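You operate a simulated robot arm through the tools that you are given. There is no shell and no other tool. Be economical: measure what you need, move in short steps, check, and stop when the job is done.

You are at the controls of a simulated robot arm. One attempt, no reset.

## Task
Put the 10 gauge block from the top of the lamp table on the grey plate there and the 6 gauge block on the shelf of the lamp table. Stack the 0.6 grey spool from the top of the lamp table on top of the 0.9 grey spool. Put the box that says "nozzles" from the top of the blue table on the middle shelf of the black shelf unit and the box that says "seals" on the top of the lamp table. Take the grey magnet and leave it on the blue plate on the counter top. Take the silver tin on the counter top and put it away on the fourth shelf from the bottom of the grey shelf unit. Take the red tin and leave it on the middle shelf of the grey shelf unit. Take the blue tin on the counter top and put it away on the fourth shelf from the bottom of the grey shelf unit. Put the E orange-banded pipe from the counter top on the fourth shelf from the bottom of the black shelf unit and the B orange-banded pipe on the middle shelf of the grey shelf unit. Fetch the grey tin and set it on the upper shelf of the test bench. Do these in any order. Set down upright: box, orange-banded pipe.

It is judged by the outcome, as a careful person would: the job done as asked, and still so three seconds after it is handed in. It fails if anything else is knocked over, pushed out of place, dropped, spilled or broken. Lids that push on must go on centred and level and be pressed home; caps that screw on are set level and turned clockwise until they are tight.

## Robot
A 6-joint arm with a two-finger gripper on a trunk, on a base that drives. Base frame: it is fixed to the floor where the robot stands at the start and does not move with it; the origin is under the middle of the robot, x ahead of it, y to its left, z up; the surface under the hand at the start is at about z = 800. Lengths are in mm, angles in rad, forces in N, time in s.
With the tool pointing down near the work surface it reaches from about 360 to 860 mm from the robot's upright axis, wherever it stands. Its first joint turns from -2.897 to 2.897 rad. Places, roughly: blue carton, grey carton, orange carton [1250, 2500, 750]; blue plate [-500, 5500, 1000]; blue tin [-1000, 5250, 1000]; fourth shelf of the black shelf unit [1500, 3700, 1400]; fourth shelf of the grey shelf unit [-4400, 5400, 1300]; gauge block [500, 250, 750]; grey magnet [-500, 5250, 1000]; grey plate [750, 250, 750]; grey spool [750, 0, 750]; grey tin [-6250, 5250, 1000]; middle shelf of the black shelf unit [1500, 3700, 1000]; middle shelf of the grey shelf unit [-4400, 5400, 900]; orange-banded pipe [-1250, 5250, 1000]; red tin [-750, 5500, 1000]; shelf of the lamp table [700, -100, 400]; silver tin [-750, 5250, 1000]; top of the lamp table [700, -100, 800]; upper shelf of the test bench (113x13 cm) [-6580, 5500, 1320]. Payload 2.45 kg.
The tool frame sits at the grasp point between the pads (the TCP): z along the fingers, y along the line on which they close. The tips reach 20 mm beyond it. The gripper opens to 140 mm. The gripper's body begins 168 mm behind the TCP.
Orientation is told as [roll, pitch, yaw] about the base's x, y, z axes, in that order, counted from this pose: with the fingers straight down and closing along the base's y, the tool's x points along the base's -x, its y along +y and its z along -z.

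## Interface
- The arm moves only by the tool step_arm. Its argument "commands" is a list of rows, each a list of 7 numbers: the turn, a rotation vector about the tool's x, y, z in degrees, then the shift along the tool's x, y, z in mm, then the gripper command, from -1 (shut) to 1 (fully open), values between in proportion. In form: [[wx, wy, wz, dx, dy, dz, grip], ...]. A call has 1 to 8 rows; each row shifts and turns the commanded pose from where the row before left it, along the tool's axes as they then stand. Rows are played at 5 a second. More than 50 mm and 0.15 rad between two rows, or a gripper value outside its range, and nothing of the call is played. A pose out of reach is approached as far as the arm can. The call stops where the force on the tool passes 40 N (or 10 N more than at its start, if that is more) or the arm is blocked; 0.2 s more then pass. Each finger travels about 45 mm/s and halts on what it meets, pressing with about 37 N; the grip force reading is that of the motor and also rises with nothing between the fingers. The clock runs only during rows and for 0.2 s after the last one: add rows that do not move to give the fingers time. The reply holds the time, the measured pose of the TCP, the force on the tool along the base axes, the opening and the grip force, in the units named above and with some noise, with the torque about the TCP (base axes, N m) and any sound that the robot's microphone picked up.
- Cameras (640 x 400 px; columns grow to the right, rows downward): "scene" is now at [70.7, 126.6, 1831.3]; the picture's right is [-0.20, -0.98, 0.00], its down [-0.88, 0.18, -0.44] and it looks along [0.43, -0.09, -0.90] (base axes); focal length 269 px, centre (320, 200). "wrist" rides on the gripper at [78, 11, -209] in the tool frame; the picture's right is [-0.14, 0.99, 0.00], its down [-0.92, -0.13, -0.37] and it looks along [-0.36, -0.05, 0.93] (tool axes); focal length 280 px, centre (320, 200). There is no depth. A picture from a camera that has moved, and an enlarged one, comes with that camera's place and axes in the base frame and with its lens.
- capture(camera): a new picture of that camera. The clock stands still meanwhile.
- lift_body(by): slides the trunk up (or, below 0, down) by that many mm; the arm and the scene camera ride with it, the base frame stays. It gives what a move gives, with no picture.
- drive_base(legs): drives the robot by 1 to 6 legs, each [ahead, left, turn to the left] in mm, mm and rad, along the robot's own axes; the way and the turn of a leg run together, so that a leg with both is an arc; at most 1500 mm and 3.142 rad a leg. The arm and the cameras ride along, it lands a little off, and it stops where it bumps. It gives what a move gives.
- head_to(pan, tilt): turns the head with the scene camera to pan (to the left, within 2.496 rad either way) and tilt (down, from -0.506 to 1.204), counted from straight ahead of the robot. It gives what a move gives.
- close_up(camera, box): a new picture of the part [left, top, right, bottom] of that camera's present view, enlarged. The clock stands still meanwhile.
- sign_off(): hands the job in; it is judged then, once.

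Go step by step. Nothing tells you exact positions but the pictures and the camera data: compare them with the known pose of the tool, close in by small moves and look again before you grip or let go. The budget is 567 turns and 360 pictures, counting those below and the enlarged ones. Unless the task says otherwise, let go and move clear before handing in, and close with one line.

The tools are called after ">>>" as a command line: name --pt "numbers of a row" for each row, then --argument value for the rest, lists and objects as JSON in quotes. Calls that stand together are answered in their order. step_arm: Moves the arm, as the interface text tells. Its arguments: {"type":"object","properties":{"commands":{"type":"array","items":{"type":"array","items":{"type":"number"}}}},"required":["commands"]} The other tools are called the same way: lift_body (by) slides the trunk up or down; drive_base (legs) drives the base; head_to (pan, tilt) turns the head that bears the scene camera; capture (camera) takes a picture; close_up (camera, box) takes an enlarged picture of a part of a camera's view; sign_off () hands the job in.

At the start:

```text
time: 0.0
position: [493.3, 6.9, 1080.6]
ee_rot: [0.0, 0.003, -0.001]
wrist_force: [-0.9, -0.4, 0.2]
wrist_torque: [-0.05, 0.03, 0.01]
grip_width: 139.8
grip_force: 0.1
trunk travel left (down, up): [-100.0, 130.0]
robot x, y, heading: [3.4, 1.8, -0.006]
head pan, tilt: [-0.204, 1.112]
```

scene: 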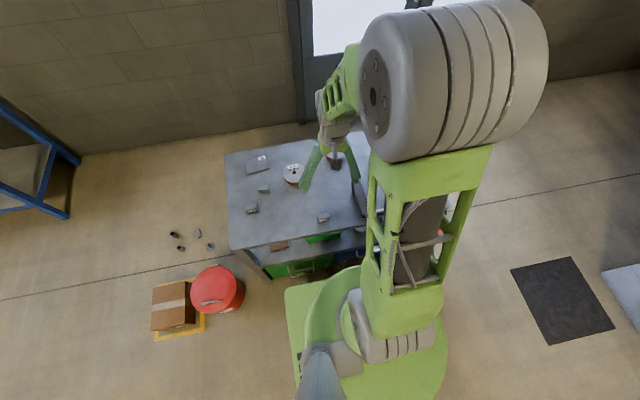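
wrist: 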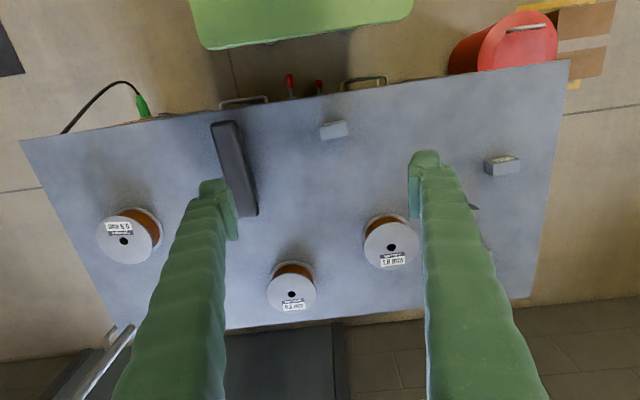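

I see the lamp table with three spools, small gauge blocks, and a plate from the wrist camera. I'll enlarge the views to read the labels first.

>>> close_up --camera "wrist" --box '[80, 180, 440, 330]'

>>> close_up --camera "wrist" --box '[300, 90, 560, 260]'

>>> close_up --camera "scene" --box '[210, 130, 380, 280]'

```text
1.78 times, centred on (260, 255) of wrist
camera zoom: at [415.5, 17.4, 1290.6], right [0.14, 0.99, 0.0], down [0.92, -0.13, 0.37], along [0.36, -0.05, -0.93], focal length 498 px, centre (427, 102)
```

zoom: 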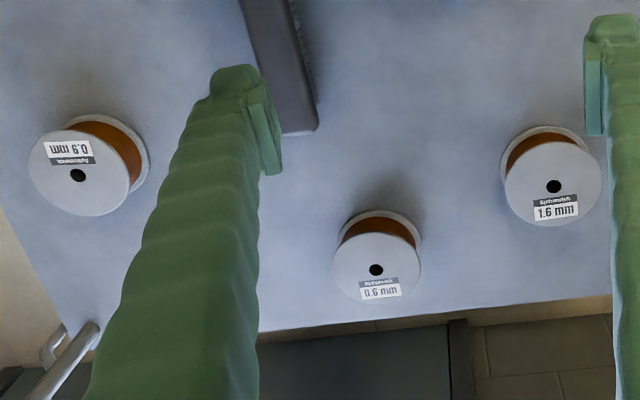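

```text
2.35 times, centred on (430, 175) of wrist
camera zoom: at [415.5, 17.4, 1290.6], right [0.14, 0.99, 0.0], down [0.92, -0.13, 0.37], along [0.36, -0.05, -0.93], focal length 660 px, centre (61, 259)
```

zoom: 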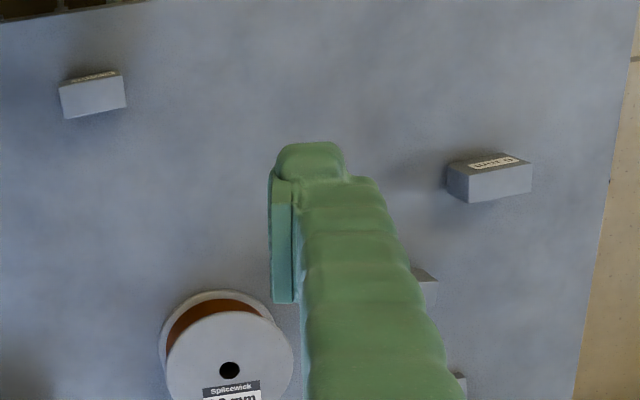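

```text
2.67 times, centred on (295, 205) of scene
camera zoom: at [70.7, 126.6, 1831.3], right [-0.2, -0.98, 0.0], down [-0.88, 0.18, -0.44], along [0.43, -0.09, -0.9], focal length 718 px, centre (387, 187)
```

zoom: 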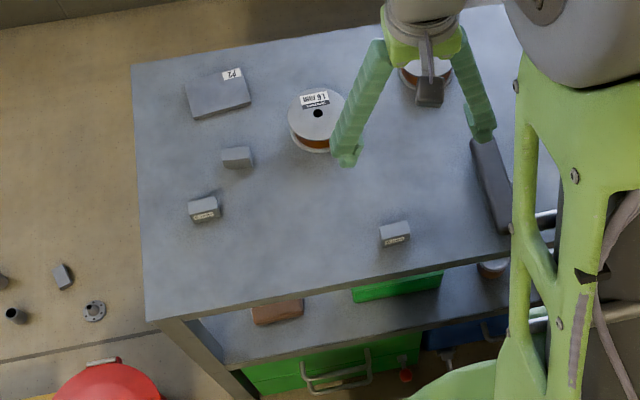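

>>> close_up --camera "wrist" --box '[475, 140, 535, 190]'

>>> close_up --camera "scene" --box '[235, 145, 335, 235]'

>>> close_up --camera "wrist" --box '[260, 255, 330, 315]'

```text
8.00 times, centred on (505, 165) of wrist
camera zoom: at [415.5, 17.4, 1290.6], right [0.14, 0.99, 0.0], down [0.92, -0.13, 0.37], along [0.36, -0.05, -0.93], focal length 2243 px, centre (-1160, 480)
```

zoom: 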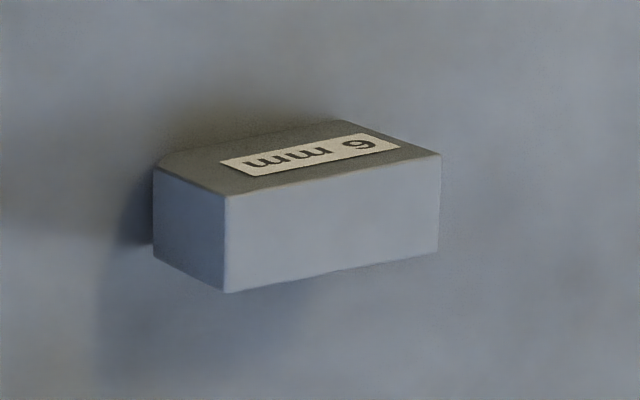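

```text
4.44 times, centred on (285, 190) of scene
camera zoom: at [70.7, 126.6, 1831.3], right [-0.2, -0.98, 0.0], down [-0.88, 0.18, -0.44], along [0.43, -0.09, -0.9], focal length 1196 px, centre (476, 244)
```

zoom: 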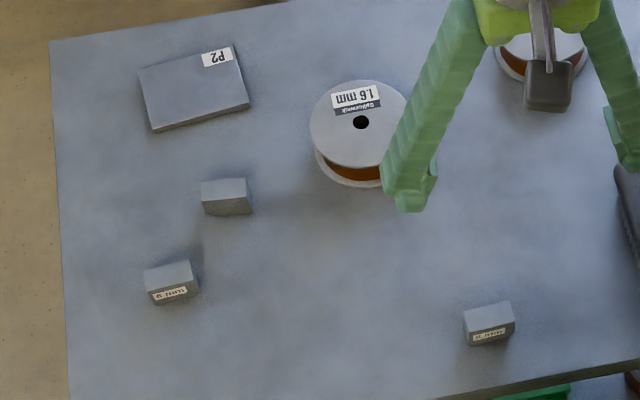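

```text
6.67 times, centred on (295, 285) of wrist
camera zoom: at [415.5, 17.4, 1290.6], right [0.14, 0.99, 0.0], down [0.92, -0.13, 0.37], along [0.36, -0.05, -0.93], focal length 1869 px, centre (487, -367)
```

zoom: 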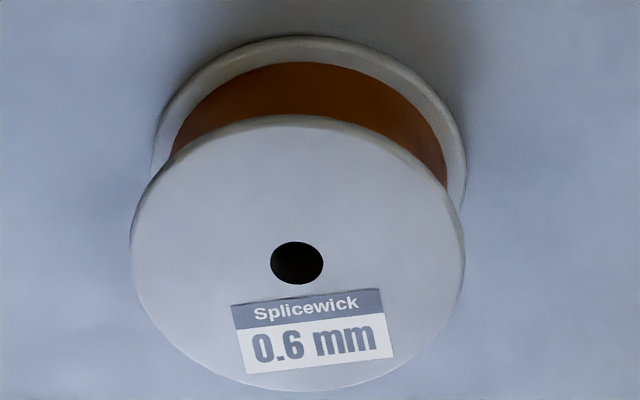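

>>> close_up --camera "scene" --box '[262, 198, 286, 218]'

>>> close_up --camera "scene" --box '[334, 206, 358, 226]'

>>> close_up --camera "scene" --box '[276, 180, 300, 200]'

```text
16.00 times, centred on (274, 208) of scene
camera zoom: at [70.7, 126.6, 1831.3], right [-0.2, -0.98, 0.0], down [-0.88, 0.18, -0.44], along [0.43, -0.09, -0.9], focal length 4307 px, centre (1056, 72)
```

zoom: 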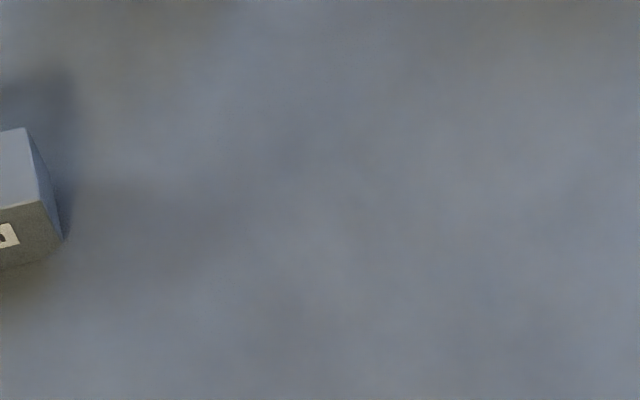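

```text
16.00 times, centred on (346, 216) of scene
camera zoom: at [70.7, 126.6, 1831.3], right [-0.2, -0.98, 0.0], down [-0.88, 0.18, -0.44], along [0.43, -0.09, -0.9], focal length 4307 px, centre (-96, -56)
```

zoom: 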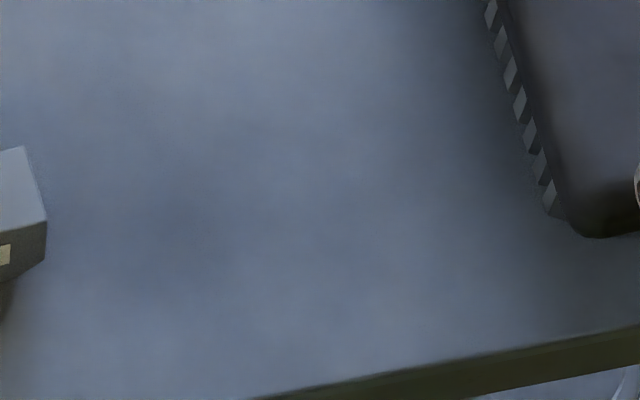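

```text
16.00 times, centred on (288, 190) of scene
camera zoom: at [70.7, 126.6, 1831.3], right [-0.2, -0.98, 0.0], down [-0.88, 0.18, -0.44], along [0.43, -0.09, -0.9], focal length 4307 px, centre (832, 360)
```

zoom: 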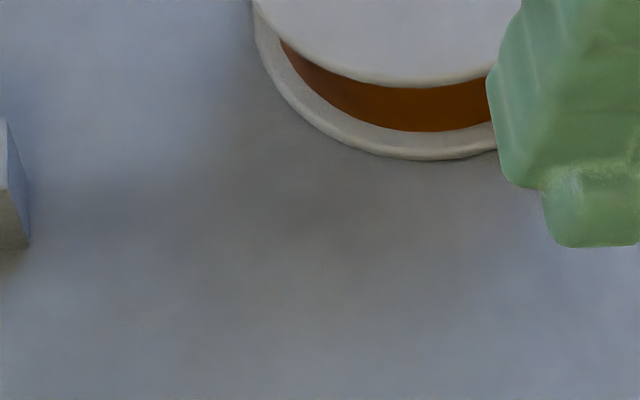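

>>> close_up --camera "scene" --box '[240, 200, 264, 220]'

>>> close_up --camera "scene" --box '[311, 210, 335, 230]'

>>> close_up --camera "scene" --box '[252, 180, 276, 200]'

```text
16.00 times, centred on (252, 210) of scene
camera zoom: at [70.7, 126.6, 1831.3], right [-0.2, -0.98, 0.0], down [-0.88, 0.18, -0.44], along [0.43, -0.09, -0.9], focal length 4307 px, centre (1408, 40)
```

zoom: 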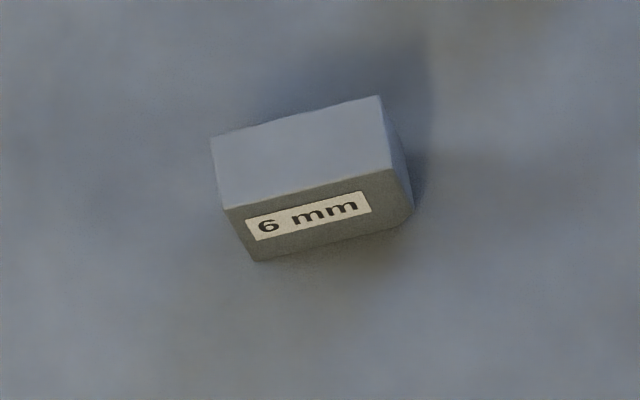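

```text
16.00 times, centred on (323, 220) of scene
camera zoom: at [70.7, 126.6, 1831.3], right [-0.2, -0.98, 0.0], down [-0.88, 0.18, -0.44], along [0.43, -0.09, -0.9], focal length 4307 px, centre (272, -120)
```

zoom: 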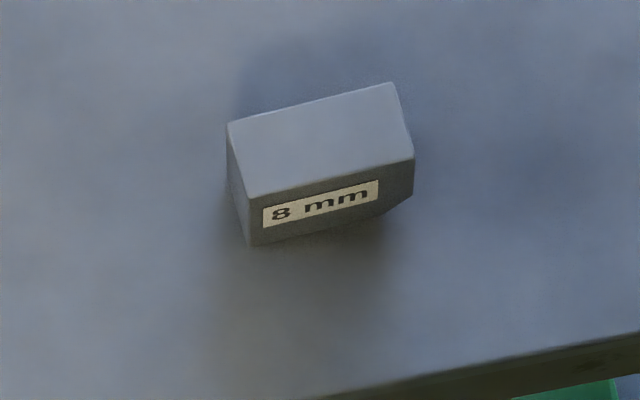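

```text
16.00 times, centred on (264, 190) of scene
camera zoom: at [70.7, 126.6, 1831.3], right [-0.2, -0.98, 0.0], down [-0.88, 0.18, -0.44], along [0.43, -0.09, -0.9], focal length 4307 px, centre (1216, 360)
```

zoom: 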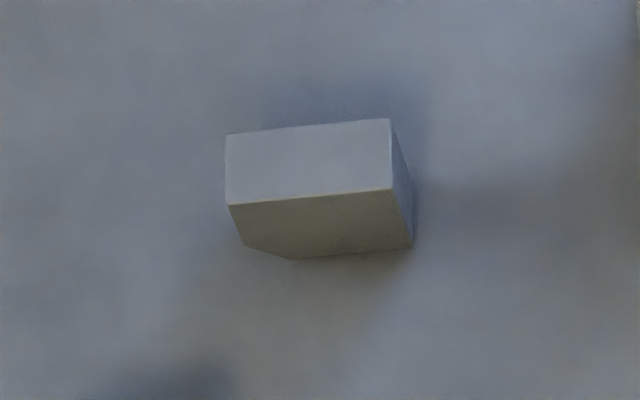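

The labels are readable: the middle spool (far edge) is 0.6, the right-hand one is 0.9, and the third block (unlabelled on this side) should be the 10 mm. I'll move over the 0.6 spool first.

>>> step_arm --pt "0 0 0 -48 -16.5 0 1" --pt "0 0 0 -48 -16.5 0 1" --pt "0 0 0 -48 -16.5 20 1" --pt "0 0 0 -48 -16.5 20 1" --pt "0 0 0 -48 -16.5 20 1" --pt "0 0 0 -48 -16.5 20 1" --pt "0 0 0 0 0 0 1"

>>> capture --camera "wrist"

```text
refused: row 1 steps farther than a row can; nothing moved
```

```text
345 pictures are left
camera wrist: at [415.5, 17.4, 1290.6], right [0.14, 0.99, 0.0], down [0.92, -0.13, 0.37], along [0.36, -0.05, -0.93], focal length 280 px, centre (320, 200)
```

wrist: 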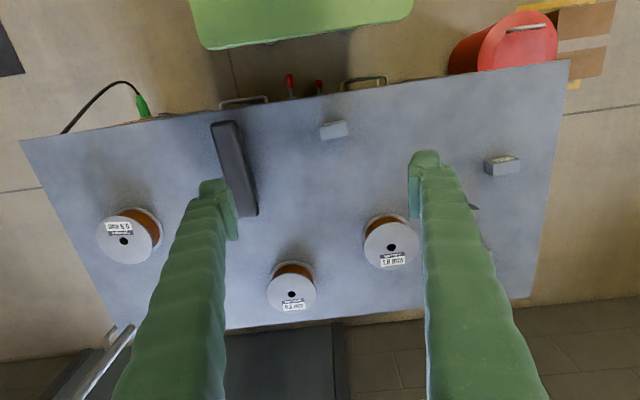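

Step was slightly too long; I'll shorten it.

>>> step_arm --pt "0 0 0 -44 -15 0 1" --pt "0 0 0 -44 -15 0 1" --pt "0 0 0 -41 -15 15 1" --pt "0 0 0 -41 -15 15 1" --pt "0 0 0 -41 -15 15 1" --pt "0 0 0 -41 -15 15 1" --pt "0 0 0 -36 -9 20 1" --pt "0 0 0 0 0 0 1"

>>> capture --camera "wrist"

```text
time: 1.8
position: [782.7, -92.0, 1000.8]
ee_rot: [-0.001, 0.001, 0.001]
wrist_force: [0.4, -0.3, -0.1]
wrist_torque: [0.02, -0.01, 0.01]
grip_width: 139.8
grip_force: 0.1
trunk travel left (down, up): [-100.0, 130.0]
robot x, y, heading: [-2.1, -2.9, -0.002]
head pan, tilt: [-0.204, 1.112]
```

```text
344 pictures are left
camera wrist: at [703.8, -80.5, 1210.6], right [0.14, 0.99, 0.0], down [0.92, -0.13, 0.37], along [0.37, -0.05, -0.93], focal length 280 px, centre (320, 200)
```

wrist: 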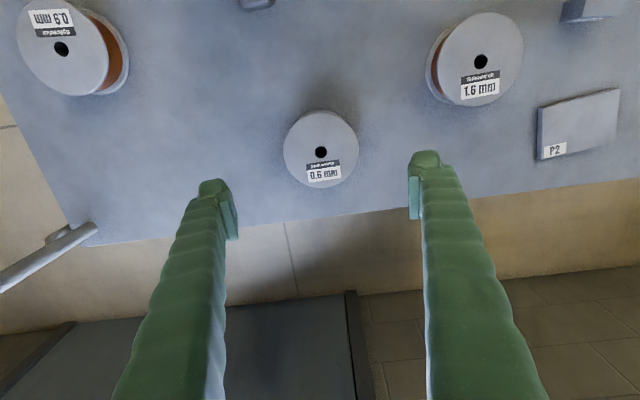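

The 0.6 spool's hole lies right under the TCP. I descend around it.

>>> step_arm --pt "0 0 0 0 0 40 1" --pt "0 0 0 0 0 40 1" --pt "0 0 0 0 0 40 1" --pt "0 0 0 0 0 30 1" --pt "0 0 0 0 0 0 1"

>>> capture --camera "wrist"

```text
time: 3.0
position: [781.2, -93.0, 850.2]
ee_rot: [0.0, 0.0, 0.0]
wrist_force: [-0.2, 0.1, 0.2]
wrist_torque: [-0.01, 0.02, 0.04]
grip_width: 139.8
grip_force: 0.0
trunk travel left (down, up): [-100.0, 130.0]
robot x, y, heading: [0.3, -2.0, -0.002]
head pan, tilt: [-0.204, 1.112]
```

```text
343 pictures are left
camera wrist: at [702.8, -81.8, 1059.7], right [0.14, 0.99, 0.0], down [0.92, -0.13, 0.37], along [0.37, -0.05, -0.93], focal length 280 px, centre (320, 200)
```

wrist: 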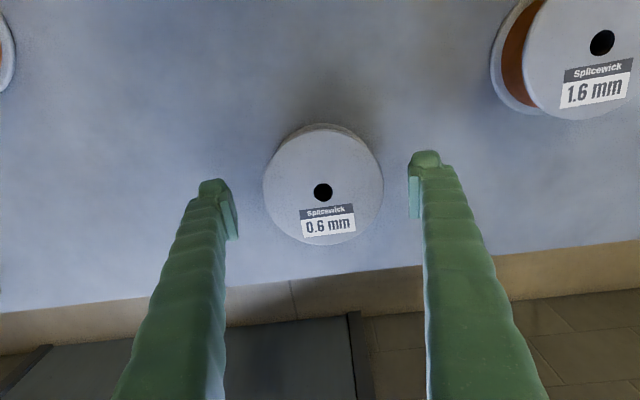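

>>> step_arm --pt "0 0 0 0 2 12 1" --pt "0 0 0 0 0 11 1" --pt "0 0 0 0 0 0 0.2" --pt "0 0 0 0 0 0 -0.5" --pt "0 0 0 0 0 0 -1" --pt "0 0 0 0 0 0 -1" --pt "0 0 0 0 0 0 -1"

>>> capture --camera "wrist"

```text
time: 4.6
position: [780.4, -90.4, 828.4]
ee_rot: [0.001, 0.001, 0.0]
wrist_force: [0.2, 2.9, 0.6]
wrist_torque: [0.11, 0.0, -0.02]
grip_width: 105.9
grip_force: 37.3
trunk travel left (down, up): [-100.0, 130.0]
robot x, y, heading: [-2.5, 3.5, 0.0]
head pan, tilt: [-0.204, 1.112]
```

```text
342 pictures are left
camera wrist: at [702.4, -79.6, 1037.2], right [0.14, 0.99, 0.0], down [0.92, -0.13, 0.37], along [0.36, -0.05, -0.93], focal length 280 px, centre (320, 200)
```

wrist: 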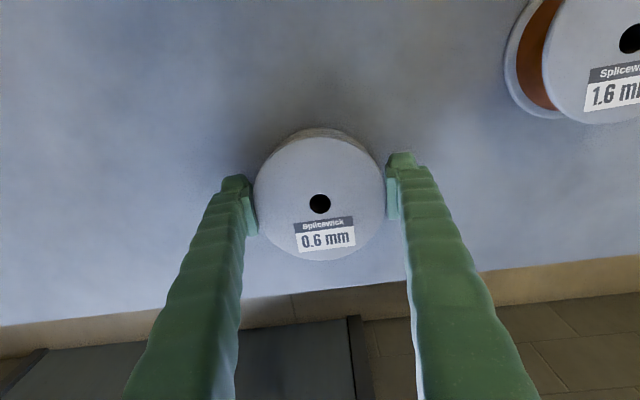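

Spool gripped. Lift it and look around with the head for the lamp before traversing.

>>> step_arm --pt "0 0 0 0 0 -30 -1" --pt "0 0 0 0 0 -40 -1" --pt "0 0 0 0 0 -40 -1" --pt "0 0 0 0 0 -40 -1" --pt "0 0 0 0 0 0 -1"

>>> head_to --pan -0.6 --tilt 0.9

>>> capture --camera "scene"

>>> capture --camera "wrist"

```text
time: 5.8
position: [781.2, -91.8, 977.9]
ee_rot: [0.0, 0.001, 0.0]
wrist_force: [-0.5, -0.8, -9.9]
wrist_torque: [-0.01, -0.01, -0.02]
grip_width: 105.9
grip_force: 36.9
trunk travel left (down, up): [-100.0, 130.0]
robot x, y, heading: [-2.9, 1.1, 0.002]
head pan, tilt: [-0.204, 1.112]
```

```text
time: 6.7
position: [780.3, -91.3, 976.7]
ee_rot: [0.002, 0.002, -0.001]
wrist_force: [-0.4, 0.4, -9.6]
wrist_torque: [0.04, 0.03, -0.01]
grip_width: 105.9
grip_force: 36.9
trunk travel left (down, up): [-100.0, 130.0]
robot x, y, heading: [-0.1, 1.9, -0.002]
head pan, tilt: [-0.6, 0.901]
```

```text
341 pictures are left
camera scene: at [73.0, 96.6, 1845.8], right [-0.56, -0.83, 0.0], down [-0.65, 0.44, -0.62], along [0.51, -0.35, -0.78], focal length 269 px, centre (320, 200)
```

scene: 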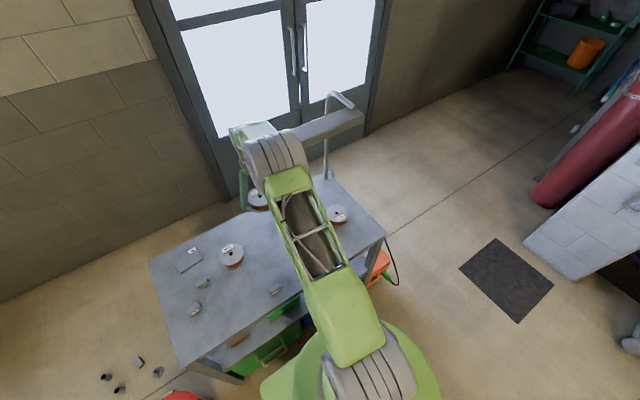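

```text
340 pictures are left
camera wrist: at [702.8, -80.2, 1188.2], right [0.14, 0.99, 0.0], down [0.92, -0.13, 0.37], along [0.36, -0.05, -0.93], focal length 280 px, centre (320, 200)
```

wrist: 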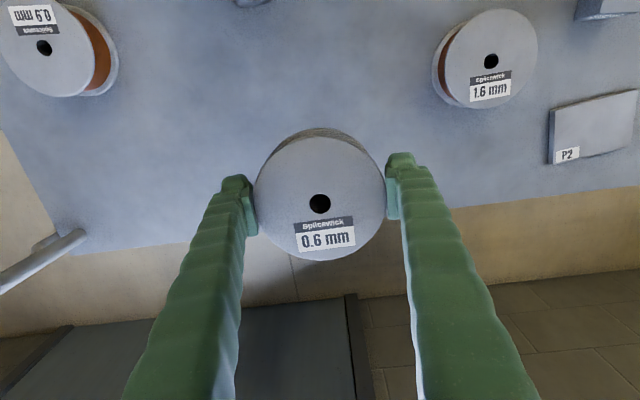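

>>> close_up --camera "scene" --box '[210, 80, 410, 280]'

```text
2.00 times, centred on (310, 180) of scene
camera zoom: at [73.0, 96.6, 1845.8], right [-0.56, -0.83, 0.0], down [-0.65, 0.44, -0.62], along [0.51, -0.35, -0.78], focal length 538 px, centre (340, 240)
```

zoom: 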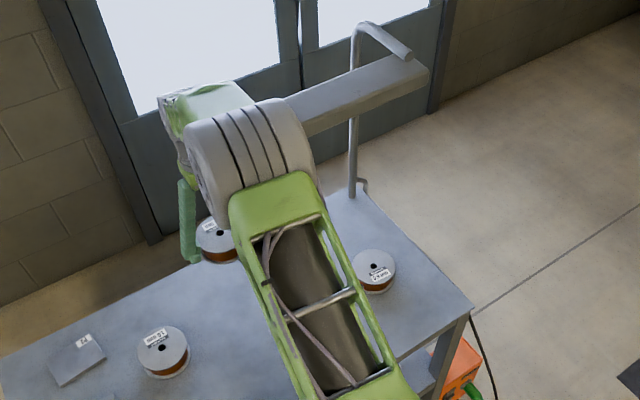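

The desk lamp's head reaches over the table's right half at about z 1250. I'll retract toward the robot and look at its full extent.

>>> step_arm --pt "0 0 0 47 10 0 -1" --pt "0 0 0 47 10 0 -1" --pt "0 0 0 47 10 0 -1" --pt "0 0 0 47 10 0 -1" --pt "0 0 0 47 10 0 -1" --pt "0 0 0 47 10 0 -1" --pt "0 0 0 0 0 0 -1"

>>> capture --camera "scene"

```text
time: 8.3
position: [500.1, -31.6, 976.8]
ee_rot: [0.0, 0.001, -0.001]
wrist_force: [0.9, -0.3, -10.0]
wrist_torque: [0.01, 0.03, -0.01]
grip_width: 105.7
grip_force: 36.9
trunk travel left (down, up): [-100.0, 130.0]
robot x, y, heading: [2.6, 0.1, -0.0]
head pan, tilt: [-0.6, 0.901]
```

```text
338 pictures are left
camera scene: at [73.1, 96.5, 1845.8], right [-0.56, -0.83, 0.0], down [-0.65, 0.44, -0.62], along [0.51, -0.35, -0.78], focal length 269 px, centre (320, 200)
```

scene: 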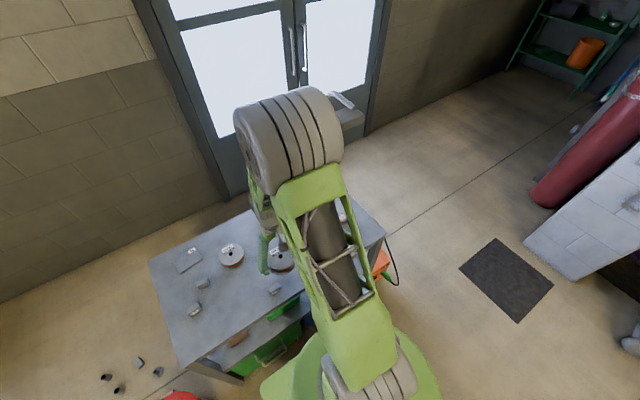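

>>> step_arm --pt "0 0 0 0 48 0 -1" --pt "0 0 0 0 48 0 -1" --pt "0 0 0 0 48 0 -1" --pt "0 0 0 0 48 0 -1" --pt "0 0 0 0 48 0 -1" --pt "0 0 0 0 48 0 -1" --pt "0 0 0 0 48 0 -1" --pt "0 0 0 0 48 0 -1"

>>> capture --camera "scene"

```text
time: 10.1
position: [501.0, 354.6, 975.2]
ee_rot: [-0.002, 0.003, 0.0]
wrist_force: [-0.5, 0.9, -10.6]
wrist_torque: [0.01, 0.01, -0.02]
grip_width: 105.5
grip_force: 36.8
trunk travel left (down, up): [-100.0, 130.0]
robot x, y, heading: [-4.4, -0.9, -0.0]
head pan, tilt: [-0.6, 0.901]
```

```text
337 pictures are left
camera scene: at [72.7, 98.4, 1845.7], right [-0.56, -0.83, 0.0], down [-0.65, 0.44, -0.62], along [0.51, -0.35, -0.78], focal length 269 px, centre (320, 200)
```

scene: 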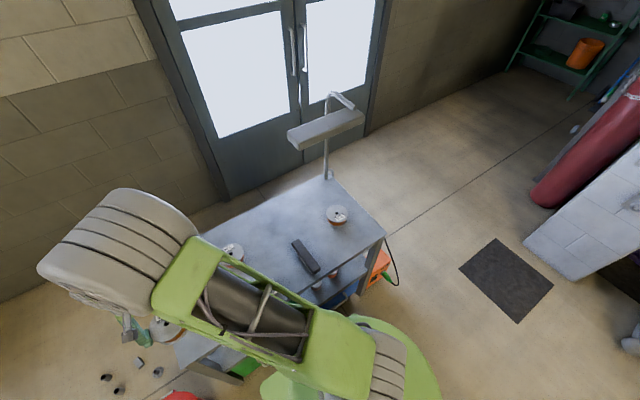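

The lamp head spans roughly x 680–765, y −520…−230 at z≈1260, so a low approach to the 0.9 spool (≈620,−373) from the robot side should clear it. Going there low.

>>> step_arm --pt "0 0 0 0 -48 0 -1" --pt "0 0 0 0 -48 0 -1" --pt "0 0 0 0 -48 0 -1" --pt "0 0 0 0 -48 0 -1" --pt "0 0 0 0 -48 0 -1" --pt "0 0 0 0 -48 0 -1" --pt "0 0 0 0 -48 10 -1" --pt "0 0 0 0 -48 10 -1"

>>> step_arm --pt "0 0 0 -10 -45 10 -1" --pt "0 0 0 -10 -45 10 -1" --pt "0 0 0 -10 -45 10 -1" --pt "0 0 0 -10 -45 10 -1" --pt "0 0 0 -20 -40 0 -1" --pt "0 0 0 -20 -40 0 -1" --pt "0 0 0 0 0 0 -1"

>>> capture --camera "wrist"

>>> capture --camera "scene"

```text
time: 11.9
position: [499.1, -32.6, 955.5]
ee_rot: [-0.001, -0.001, 0.0]
wrist_force: [0.0, -0.9, -9.6]
wrist_torque: [0.08, 0.06, -0.03]
grip_width: 105.6
grip_force: 36.5
trunk travel left (down, up): [-100.0, 130.0]
robot x, y, heading: [-2.1, 4.3, -0.002]
head pan, tilt: [-0.6, 0.901]
```

```text
time: 13.5
position: [578.8, -289.1, 916.6]
ee_rot: [0.001, 0.0, 0.002]
wrist_force: [0.7, -0.1, -9.3]
wrist_torque: [0.01, 0.01, 0.01]
grip_width: 105.4
grip_force: 37.3
trunk travel left (down, up): [-100.0, 130.0]
robot x, y, heading: [-0.7, -2.2, 0.005]
head pan, tilt: [-0.6, 0.901]
```

```text
336 pictures are left
camera wrist: at [501.0, -278.8, 1126.2], right [0.14, 0.99, 0.0], down [0.92, -0.13, 0.37], along [0.36, -0.05, -0.93], focal length 280 px, centre (320, 200)
```

wrist: 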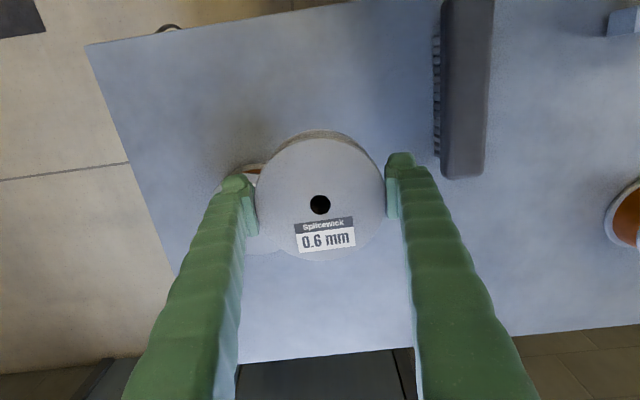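

```text
335 pictures are left
camera scene: at [72.5, 96.6, 1845.9], right [-0.56, -0.83, 0.0], down [-0.65, 0.44, -0.62], along [0.51, -0.35, -0.78], focal length 269 px, centre (320, 200)
```

scene: 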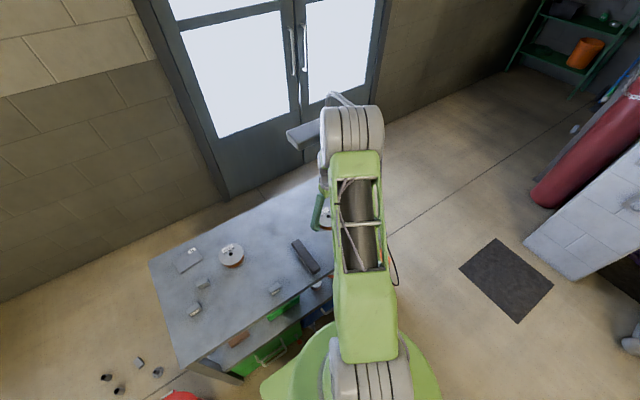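

>>> step_arm --pt "0 0 0 -14 -28 0 -1" --pt "0 0 0 -13 -28 0 -1" --pt "0 0 0 -13 -27 0 -1" --pt "0 0 0 0 0 15 -1" --pt "0 0 0 0 0 10 -1" --pt "0 0 0 0 0 0 -1"

>>> capture --camera "wrist"

>>> close_up --camera "scene" --box '[260, 80, 420, 240]'

```text
time: 14.9
position: [618.2, -373.5, 891.9]
ee_rot: [-0.001, 0.002, 0.001]
wrist_force: [1.1, -0.7, -10.0]
wrist_torque: [-0.01, 0.0, 0.0]
grip_width: 105.2
grip_force: 36.8
trunk travel left (down, up): [-100.0, 130.0]
robot x, y, heading: [1.4, 1.8, -0.006]
head pan, tilt: [-0.6, 0.901]
```

```text
334 pictures are left
camera wrist: at [541.7, -362.9, 1101.7], right [0.14, 0.99, 0.0], down [0.92, -0.13, 0.37], along [0.36, -0.05, -0.93], focal length 280 px, centre (320, 200)
```

wrist: 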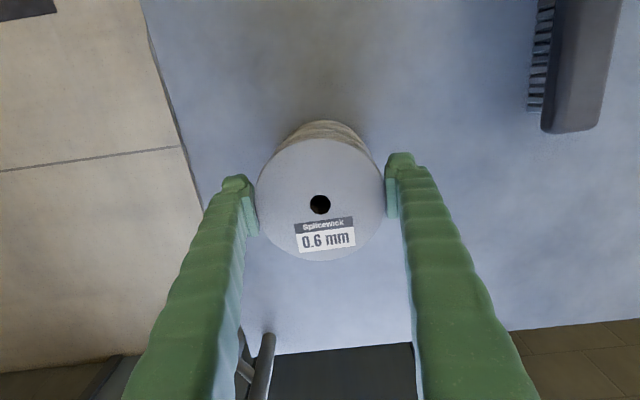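

```text
2.50 times, centred on (340, 160) of scene
camera zoom: at [72.8, 96.1, 1845.9], right [-0.56, -0.83, 0.0], down [-0.65, 0.44, -0.62], along [0.51, -0.35, -0.78], focal length 673 px, centre (270, 300)
```

zoom: 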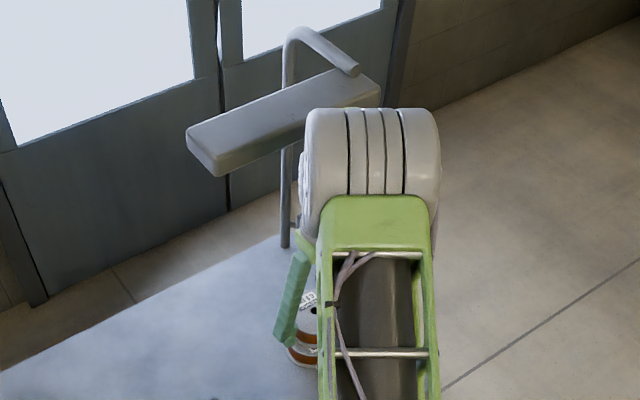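

>>> close_up --camera "wrist" --box '[240, 100, 400, 200]'

>>> close_up --camera "scene" --box '[318, 185, 368, 235]'

```text
4.00 times, centred on (320, 150) of wrist
camera zoom: at [541.7, -362.9, 1101.7], right [0.14, 0.99, 0.0], down [0.92, -0.13, 0.37], along [0.36, -0.05, -0.93], focal length 1122 px, centre (320, 400)
```

zoom: 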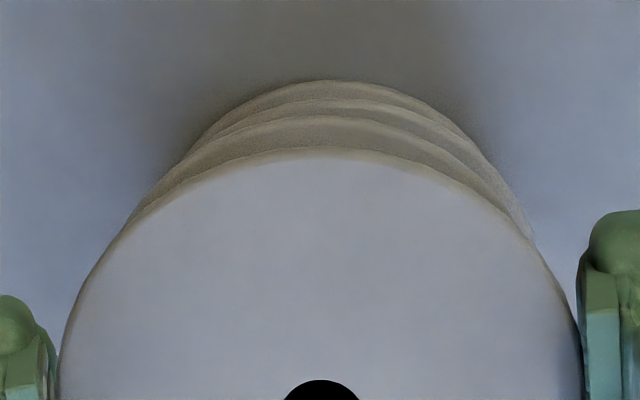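

```text
8.00 times, centred on (343, 210) of scene
camera zoom: at [72.8, 96.1, 1845.9], right [-0.56, -0.83, 0.0], down [-0.65, 0.44, -0.62], along [0.51, -0.35, -0.78], focal length 2154 px, centre (136, 120)
```

zoom: 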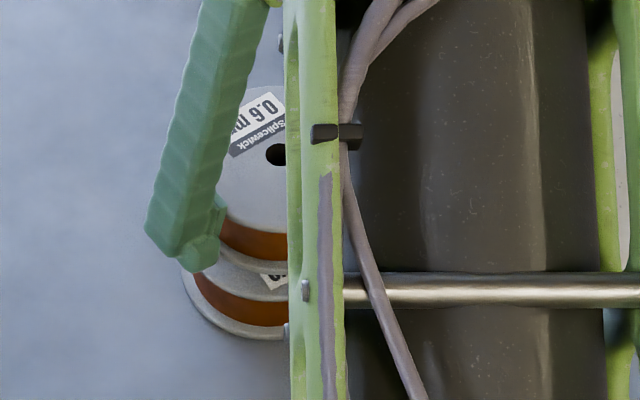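

The 0.9 spool sits about 3 mm to +y of the held spool's axis; I correct and lower gently until contact.

>>> step_arm --pt "0 0 0 0 3 0 -1" --pt "0 0 0 0 0 8 -1" --pt "0 0 0 0 0 5 -1" --pt "0 0 0 0 0 3 -1" --pt "0 0 0 0 0 2 -1" --pt "0 0 0 0 0 0 -1"

>>> close_up --camera "wrist" --box '[240, 100, 400, 200]'

```text
time: 16.3
position: [619.3, -370.2, 874.1]
ee_rot: [-0.001, 0.001, 0.0]
wrist_force: [-1.2, -0.4, -4.9]
wrist_torque: [-0.02, -0.13, 0.01]
grip_width: 105.3
grip_force: 37.0
trunk travel left (down, up): [-100.0, 130.0]
robot x, y, heading: [-0.8, -1.9, 0.003]
head pan, tilt: [-0.6, 0.901]
```

```text
4.00 times, centred on (320, 150) of wrist
camera zoom: at [541.8, -359.7, 1084.1], right [0.14, 0.99, 0.0], down [0.92, -0.13, 0.37], along [0.36, -0.05, -0.93], focal length 1122 px, centre (320, 400)
```

zoom: 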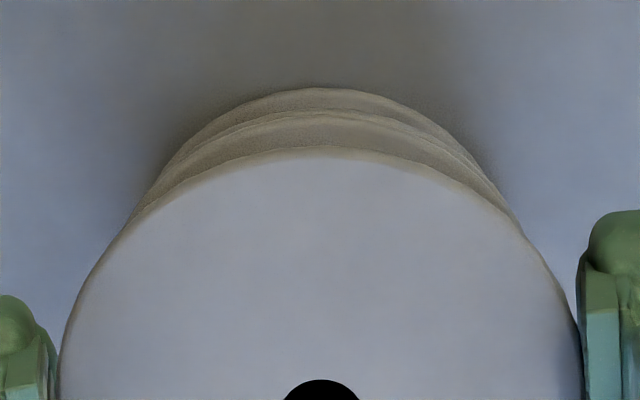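

>>> step_arm --pt "0 0 0 0 0 1 -1" --pt "0 0 0 0 0 0 -1" --pt "0 0 0 0 0 0 0.4" --pt "0 0 0 0 0 0 1" --pt "0 0 0 0 0 0 1" --pt "0 0 0 0 0 0 1"

>>> step_arm --pt "0 0 0 0 0 -20 1" --pt "0 0 0 0 0 -25 1" --pt "0 0 0 20 10 -10 1" --pt "0 0 0 40 20 0 1" --pt "0 0 0 30 35 0 1" --pt "0 0 0 20 44 0 1" --pt "0 0 0 10 47 0 1"

>>> capture --camera "wrist"

```text
time: 17.7
position: [619.3, -369.8, 873.7]
ee_rot: [-0.001, 0.002, 0.001]
wrist_force: [0.2, 0.7, -0.2]
wrist_torque: [0.0, -0.04, 0.01]
grip_width: 140.0
grip_force: 0.1
trunk travel left (down, up): [-100.0, 130.0]
robot x, y, heading: [3.8, -1.7, -0.001]
head pan, tilt: [-0.6, 0.901]
```

```text
time: 19.3
position: [498.6, -212.7, 930.6]
ee_rot: [0.0, 0.001, 0.0]
wrist_force: [-0.3, -0.7, 0.0]
wrist_torque: [-0.04, 0.0, 0.04]
grip_width: 140.0
grip_force: 0.1
trunk travel left (down, up): [-100.0, 130.0]
robot x, y, heading: [-3.8, -1.8, -0.003]
head pan, tilt: [-0.6, 0.901]
```

```text
329 pictures are left
camera wrist: at [420.1, -202.6, 1140.5], right [0.14, 0.99, 0.0], down [0.92, -0.13, 0.37], along [0.37, -0.05, -0.93], focal length 280 px, centre (320, 200)
```

wrist: 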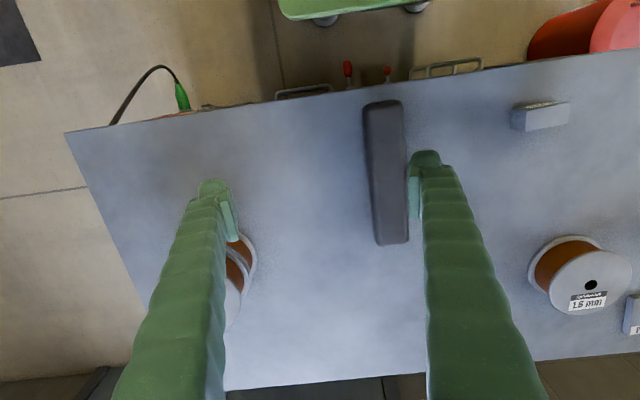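

Stack done. Next the third block (≈655,250), which should be the 10 mm.

>>> step_arm --pt "0 0 0 -10 46 -10 1" --pt "0 0 0 -10 46 -10 1" --pt "0 0 0 -10 46 -10 1" --pt "0 0 0 -10 46 0 1" --pt "0 0 0 -10 46 0 1" --pt "0 0 0 -10 46 0 1" --pt "0 0 0 -15 46 0 1" --pt "0 0 0 -15 46 0 1"

>>> step_arm --pt "0 0 0 -15 46 0 1" --pt "0 0 0 -25 40 0 1" --pt "0 0 0 -26 9 0 1" --pt "0 0 0 0 0 0 1"

>>> capture --camera "wrist"

```text
time: 21.1
position: [589.0, 155.8, 959.7]
ee_rot: [-0.001, 0.0, 0.0]
wrist_force: [-0.3, -0.1, -0.5]
wrist_torque: [-0.01, -0.01, 0.0]
grip_width: 139.7
grip_force: 0.0
trunk travel left (down, up): [-100.0, 130.0]
robot x, y, heading: [-2.2, -0.7, -0.0]
head pan, tilt: [-0.6, 0.901]
```

```text
time: 22.1
position: [657.1, 249.8, 961.4]
ee_rot: [0.0, 0.001, 0.001]
wrist_force: [1.0, -0.5, -0.1]
wrist_torque: [-0.03, 0.02, 0.0]
grip_width: 140.1
grip_force: 0.1
trunk travel left (down, up): [-100.0, 130.0]
robot x, y, heading: [-1.6, -0.5, 0.001]
head pan, tilt: [-0.6, 0.901]
```

```text
328 pictures are left
camera wrist: at [578.6, 260.3, 1170.2], right [0.14, 0.99, 0.0], down [0.92, -0.13, 0.37], along [0.36, -0.05, -0.93], focal length 280 px, centre (320, 200)
```

wrist: 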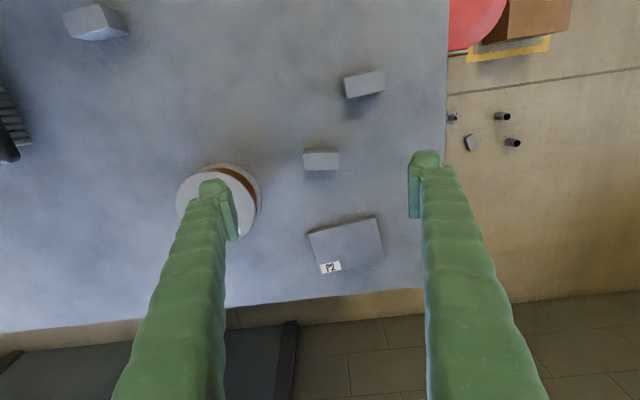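

>>> step_arm --pt "0 0 7 -2 0 20 0.2" --pt "0 0 0 0 0 20 0.2" --pt "0 0 0 0 0 20 0.2" --pt "0 0 0 0 0 20 0.2" --pt "0 0 0 0 0 0 0.2"

>>> capture --camera "wrist"

```text
time: 23.3
position: [657.7, 248.6, 878.9]
ee_rot: [-0.001, 0.001, -0.121]
wrist_force: [-0.4, -0.6, 0.1]
wrist_torque: [0.01, -0.03, 0.01]
grip_width: 84.0
grip_force: 0.1
trunk travel left (down, up): [-100.0, 130.0]
robot x, y, heading: [-0.2, -1.4, 0.001]
head pan, tilt: [-0.6, 0.901]
```

```text
327 pictures are left
camera wrist: at [581.2, 268.9, 1088.9], right [0.26, 0.97, 0.0], down [0.9, -0.24, 0.37], along [0.36, -0.09, -0.93], focal length 280 px, centre (320, 200)
```

wrist: 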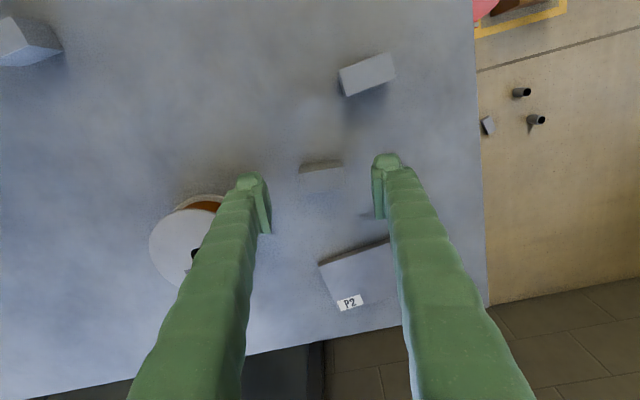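

>>> close_up --camera "wrist" --box '[230, 130, 410, 240]'

```text
3.56 times, centred on (320, 185) of wrist
camera zoom: at [581.2, 268.9, 1088.9], right [0.26, 0.97, 0.0], down [0.9, -0.24, 0.37], along [0.36, -0.09, -0.93], focal length 997 px, centre (320, 253)
```

zoom: 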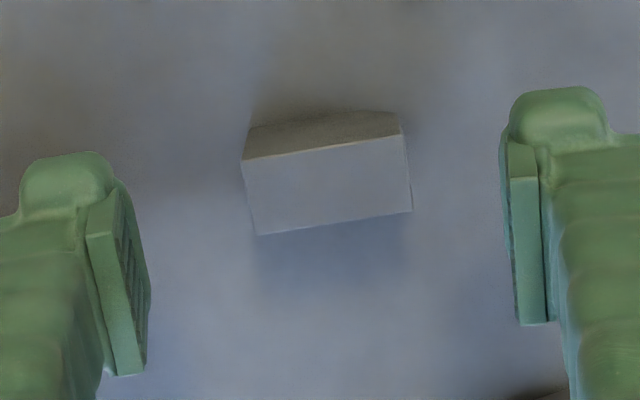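

>>> step_arm --pt "0 0 0 -5 2 20 0.2" --pt "0 0 0 0 0 20 0.2" --pt "0 0 0 0 0 11 0.2" --pt "0 0 0 0 0 0 0.2"

>>> close_up --camera "wrist" --box '[230, 130, 410, 240]'

```text
time: 24.3
position: [661.1, 248.9, 829.2]
ee_rot: [0.001, 0.0, -0.122]
wrist_force: [-0.4, 0.2, -0.5]
wrist_torque: [0.0, -0.02, 0.0]
grip_width: 84.0
grip_force: 0.1
trunk travel left (down, up): [-100.0, 130.0]
robot x, y, heading: [-1.8, -1.9, -0.002]
head pan, tilt: [-0.6, 0.901]
```

```text
3.56 times, centred on (320, 185) of wrist
camera zoom: at [585.5, 269.4, 1037.9], right [0.26, 0.97, 0.0], down [0.9, -0.24, 0.37], along [0.36, -0.09, -0.93], focal length 997 px, centre (320, 253)
```

zoom: 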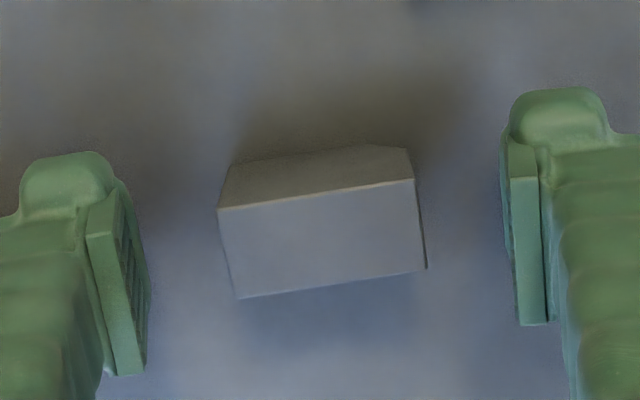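

>>> step_arm --pt "0 0 0 0 0 3 0.2" --pt "0 0 0 0 0 0 -0.2" --pt "0 0 0 0 0 0 -0.5" --pt "0 0 0 0 0 0 -1" --pt "0 0 0 0 0 0 -1" --pt "0 0 0 0 0 0 -1"

>>> step_arm --pt "0 0 0 0 0 -30 -1" --pt "0 0 0 0 0 -40 -1" --pt "0 0 0 0 0 0 -1"

>>> capture --camera "wrist"

```text
time: 25.7
position: [662.4, 249.2, 825.1]
ee_rot: [-0.001, 0.0, -0.122]
wrist_force: [2.1, 1.3, 0.4]
wrist_torque: [0.04, -0.01, -0.03]
grip_width: 42.8
grip_force: 37.1
trunk travel left (down, up): [-100.0, 130.0]
robot x, y, heading: [1.2, -2.9, 0.004]
head pan, tilt: [-0.6, 0.901]
```

```text
time: 26.5
position: [663.1, 249.1, 894.9]
ee_rot: [0.0, 0.0, -0.123]
wrist_force: [-0.4, -0.6, -2.4]
wrist_torque: [0.01, 0.0, 0.0]
grip_width: 42.6
grip_force: 36.9
trunk travel left (down, up): [-100.0, 130.0]
robot x, y, heading: [0.6, -1.0, -0.002]
head pan, tilt: [-0.6, 0.901]
```

```text
324 pictures are left
camera wrist: at [587.7, 269.2, 1104.2], right [0.26, 0.97, 0.0], down [0.9, -0.24, 0.37], along [0.36, -0.1, -0.93], focal length 280 px, centre (320, 200)
```

wrist: 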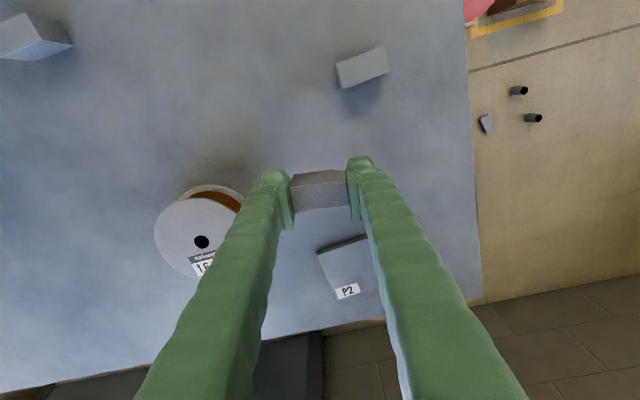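

Gripped. I'll turn the block to read its hidden label with the head camera while keeping it aloft.

>>> step_arm --pt "0 0 8.5 0 0 -10 -1" --pt "0 0 8.5 0 0 -10 -1" --pt "0 0 8.5 0 0 -10 -1" --pt "0 0 8.5 0 0 0 -1" --pt "0 0 8.5 0 0 0 -1" --pt "0 0 8.5 0 0 0 -1" --pt "0 0 8.5 0 0 0 -1" --pt "0 0 8.5 0 0 0 -1"

>>> step_arm --pt "0 0 8.5 0 0 0 -1" --pt "0 0 8.5 0 0 0 -1" --pt "0 0 8.5 0 0 0 -1" --pt "0 0 8.5 0 0 0 -1" --pt "0 0 8.5 0 0 0 -1" --pt "0 0 8.5 0 0 0 -1" --pt "0 0 8.5 0 0 0 -1"

>>> head_to --pan 0.25 --tilt 1.0

>>> capture --camera "scene"

```text
time: 28.3
position: [662.1, 249.8, 925.6]
ee_rot: [0.0, 0.001, -1.31]
wrist_force: [-0.3, 0.3, -1.2]
wrist_torque: [0.01, -0.01, -0.02]
grip_width: 42.8
grip_force: 36.9
trunk travel left (down, up): [-100.0, 130.0]
robot x, y, heading: [-1.9, 2.6, 0.003]
head pan, tilt: [-0.6, 0.901]
```

```text
time: 29.9
position: [662.6, 251.7, 925.1]
ee_rot: [0.001, 0.001, -2.351]
wrist_force: [0.3, 0.2, -2.4]
wrist_torque: [0.04, 0.0, 0.01]
grip_width: 42.8
grip_force: 37.4
trunk travel left (down, up): [-100.0, 130.0]
robot x, y, heading: [-2.0, -1.1, 0.008]
head pan, tilt: [-0.6, 0.901]
```

```text
time: 31.0
position: [663.3, 250.7, 926.3]
ee_rot: [-0.001, -0.001, -2.345]
wrist_force: [-0.3, 0.1, -2.9]
wrist_torque: [0.01, 0.0, 0.01]
grip_width: 42.8
grip_force: 37.0
trunk travel left (down, up): [-100.0, 130.0]
robot x, y, heading: [-1.2, 0.0, -0.001]
head pan, tilt: [0.25, 1.0]
```

```text
323 pictures are left
camera scene: at [77.4, 156.5, 1838.7], right [0.25, -0.97, 0.0], down [-0.82, -0.21, -0.54], along [0.52, 0.13, -0.84], focal length 269 px, centre (320, 200)
```

scene: 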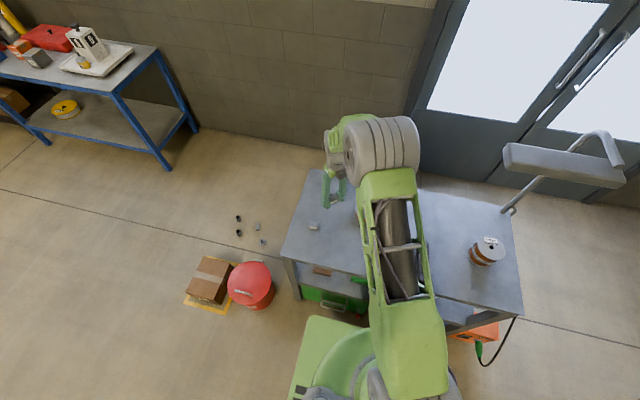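

>>> close_up --camera "scene" --box '[310, 170, 358, 210]'

>>> close_up --camera "scene" --box '[450, 120, 630, 300]'

>>> close_up --camera "scene" --box '[0, 0, 200, 180]'

```text
10.00 times, centred on (334, 190) of scene
camera zoom: at [77.4, 156.5, 1838.7], right [0.25, -0.97, 0.0], down [-0.82, -0.21, -0.54], along [0.52, 0.13, -0.84], focal length 2692 px, centre (180, 300)
```

zoom: 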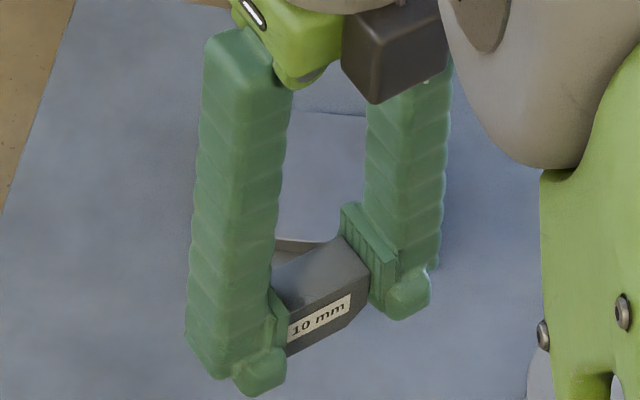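

```text
2.22 times, centred on (540, 210) of scene
camera zoom: at [77.4, 156.5, 1838.7], right [0.25, -0.97, 0.0], down [-0.82, -0.21, -0.54], along [0.52, 0.13, -0.84], focal length 598 px, centre (-169, 178)
```

zoom: 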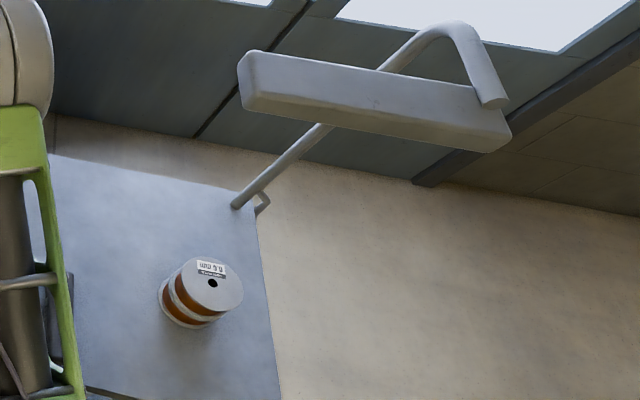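

```text
2.22 times, centred on (100, 90) of scene
camera zoom: at [77.4, 156.5, 1838.7], right [0.25, -0.97, 0.0], down [-0.82, -0.21, -0.54], along [0.52, 0.13, -0.84], focal length 598 px, centre (809, 444)
```

zoom: 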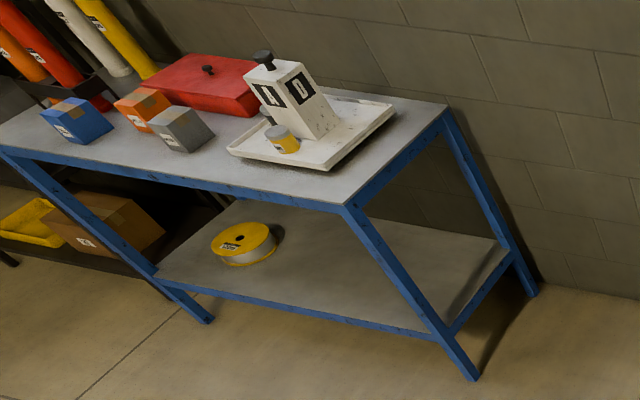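

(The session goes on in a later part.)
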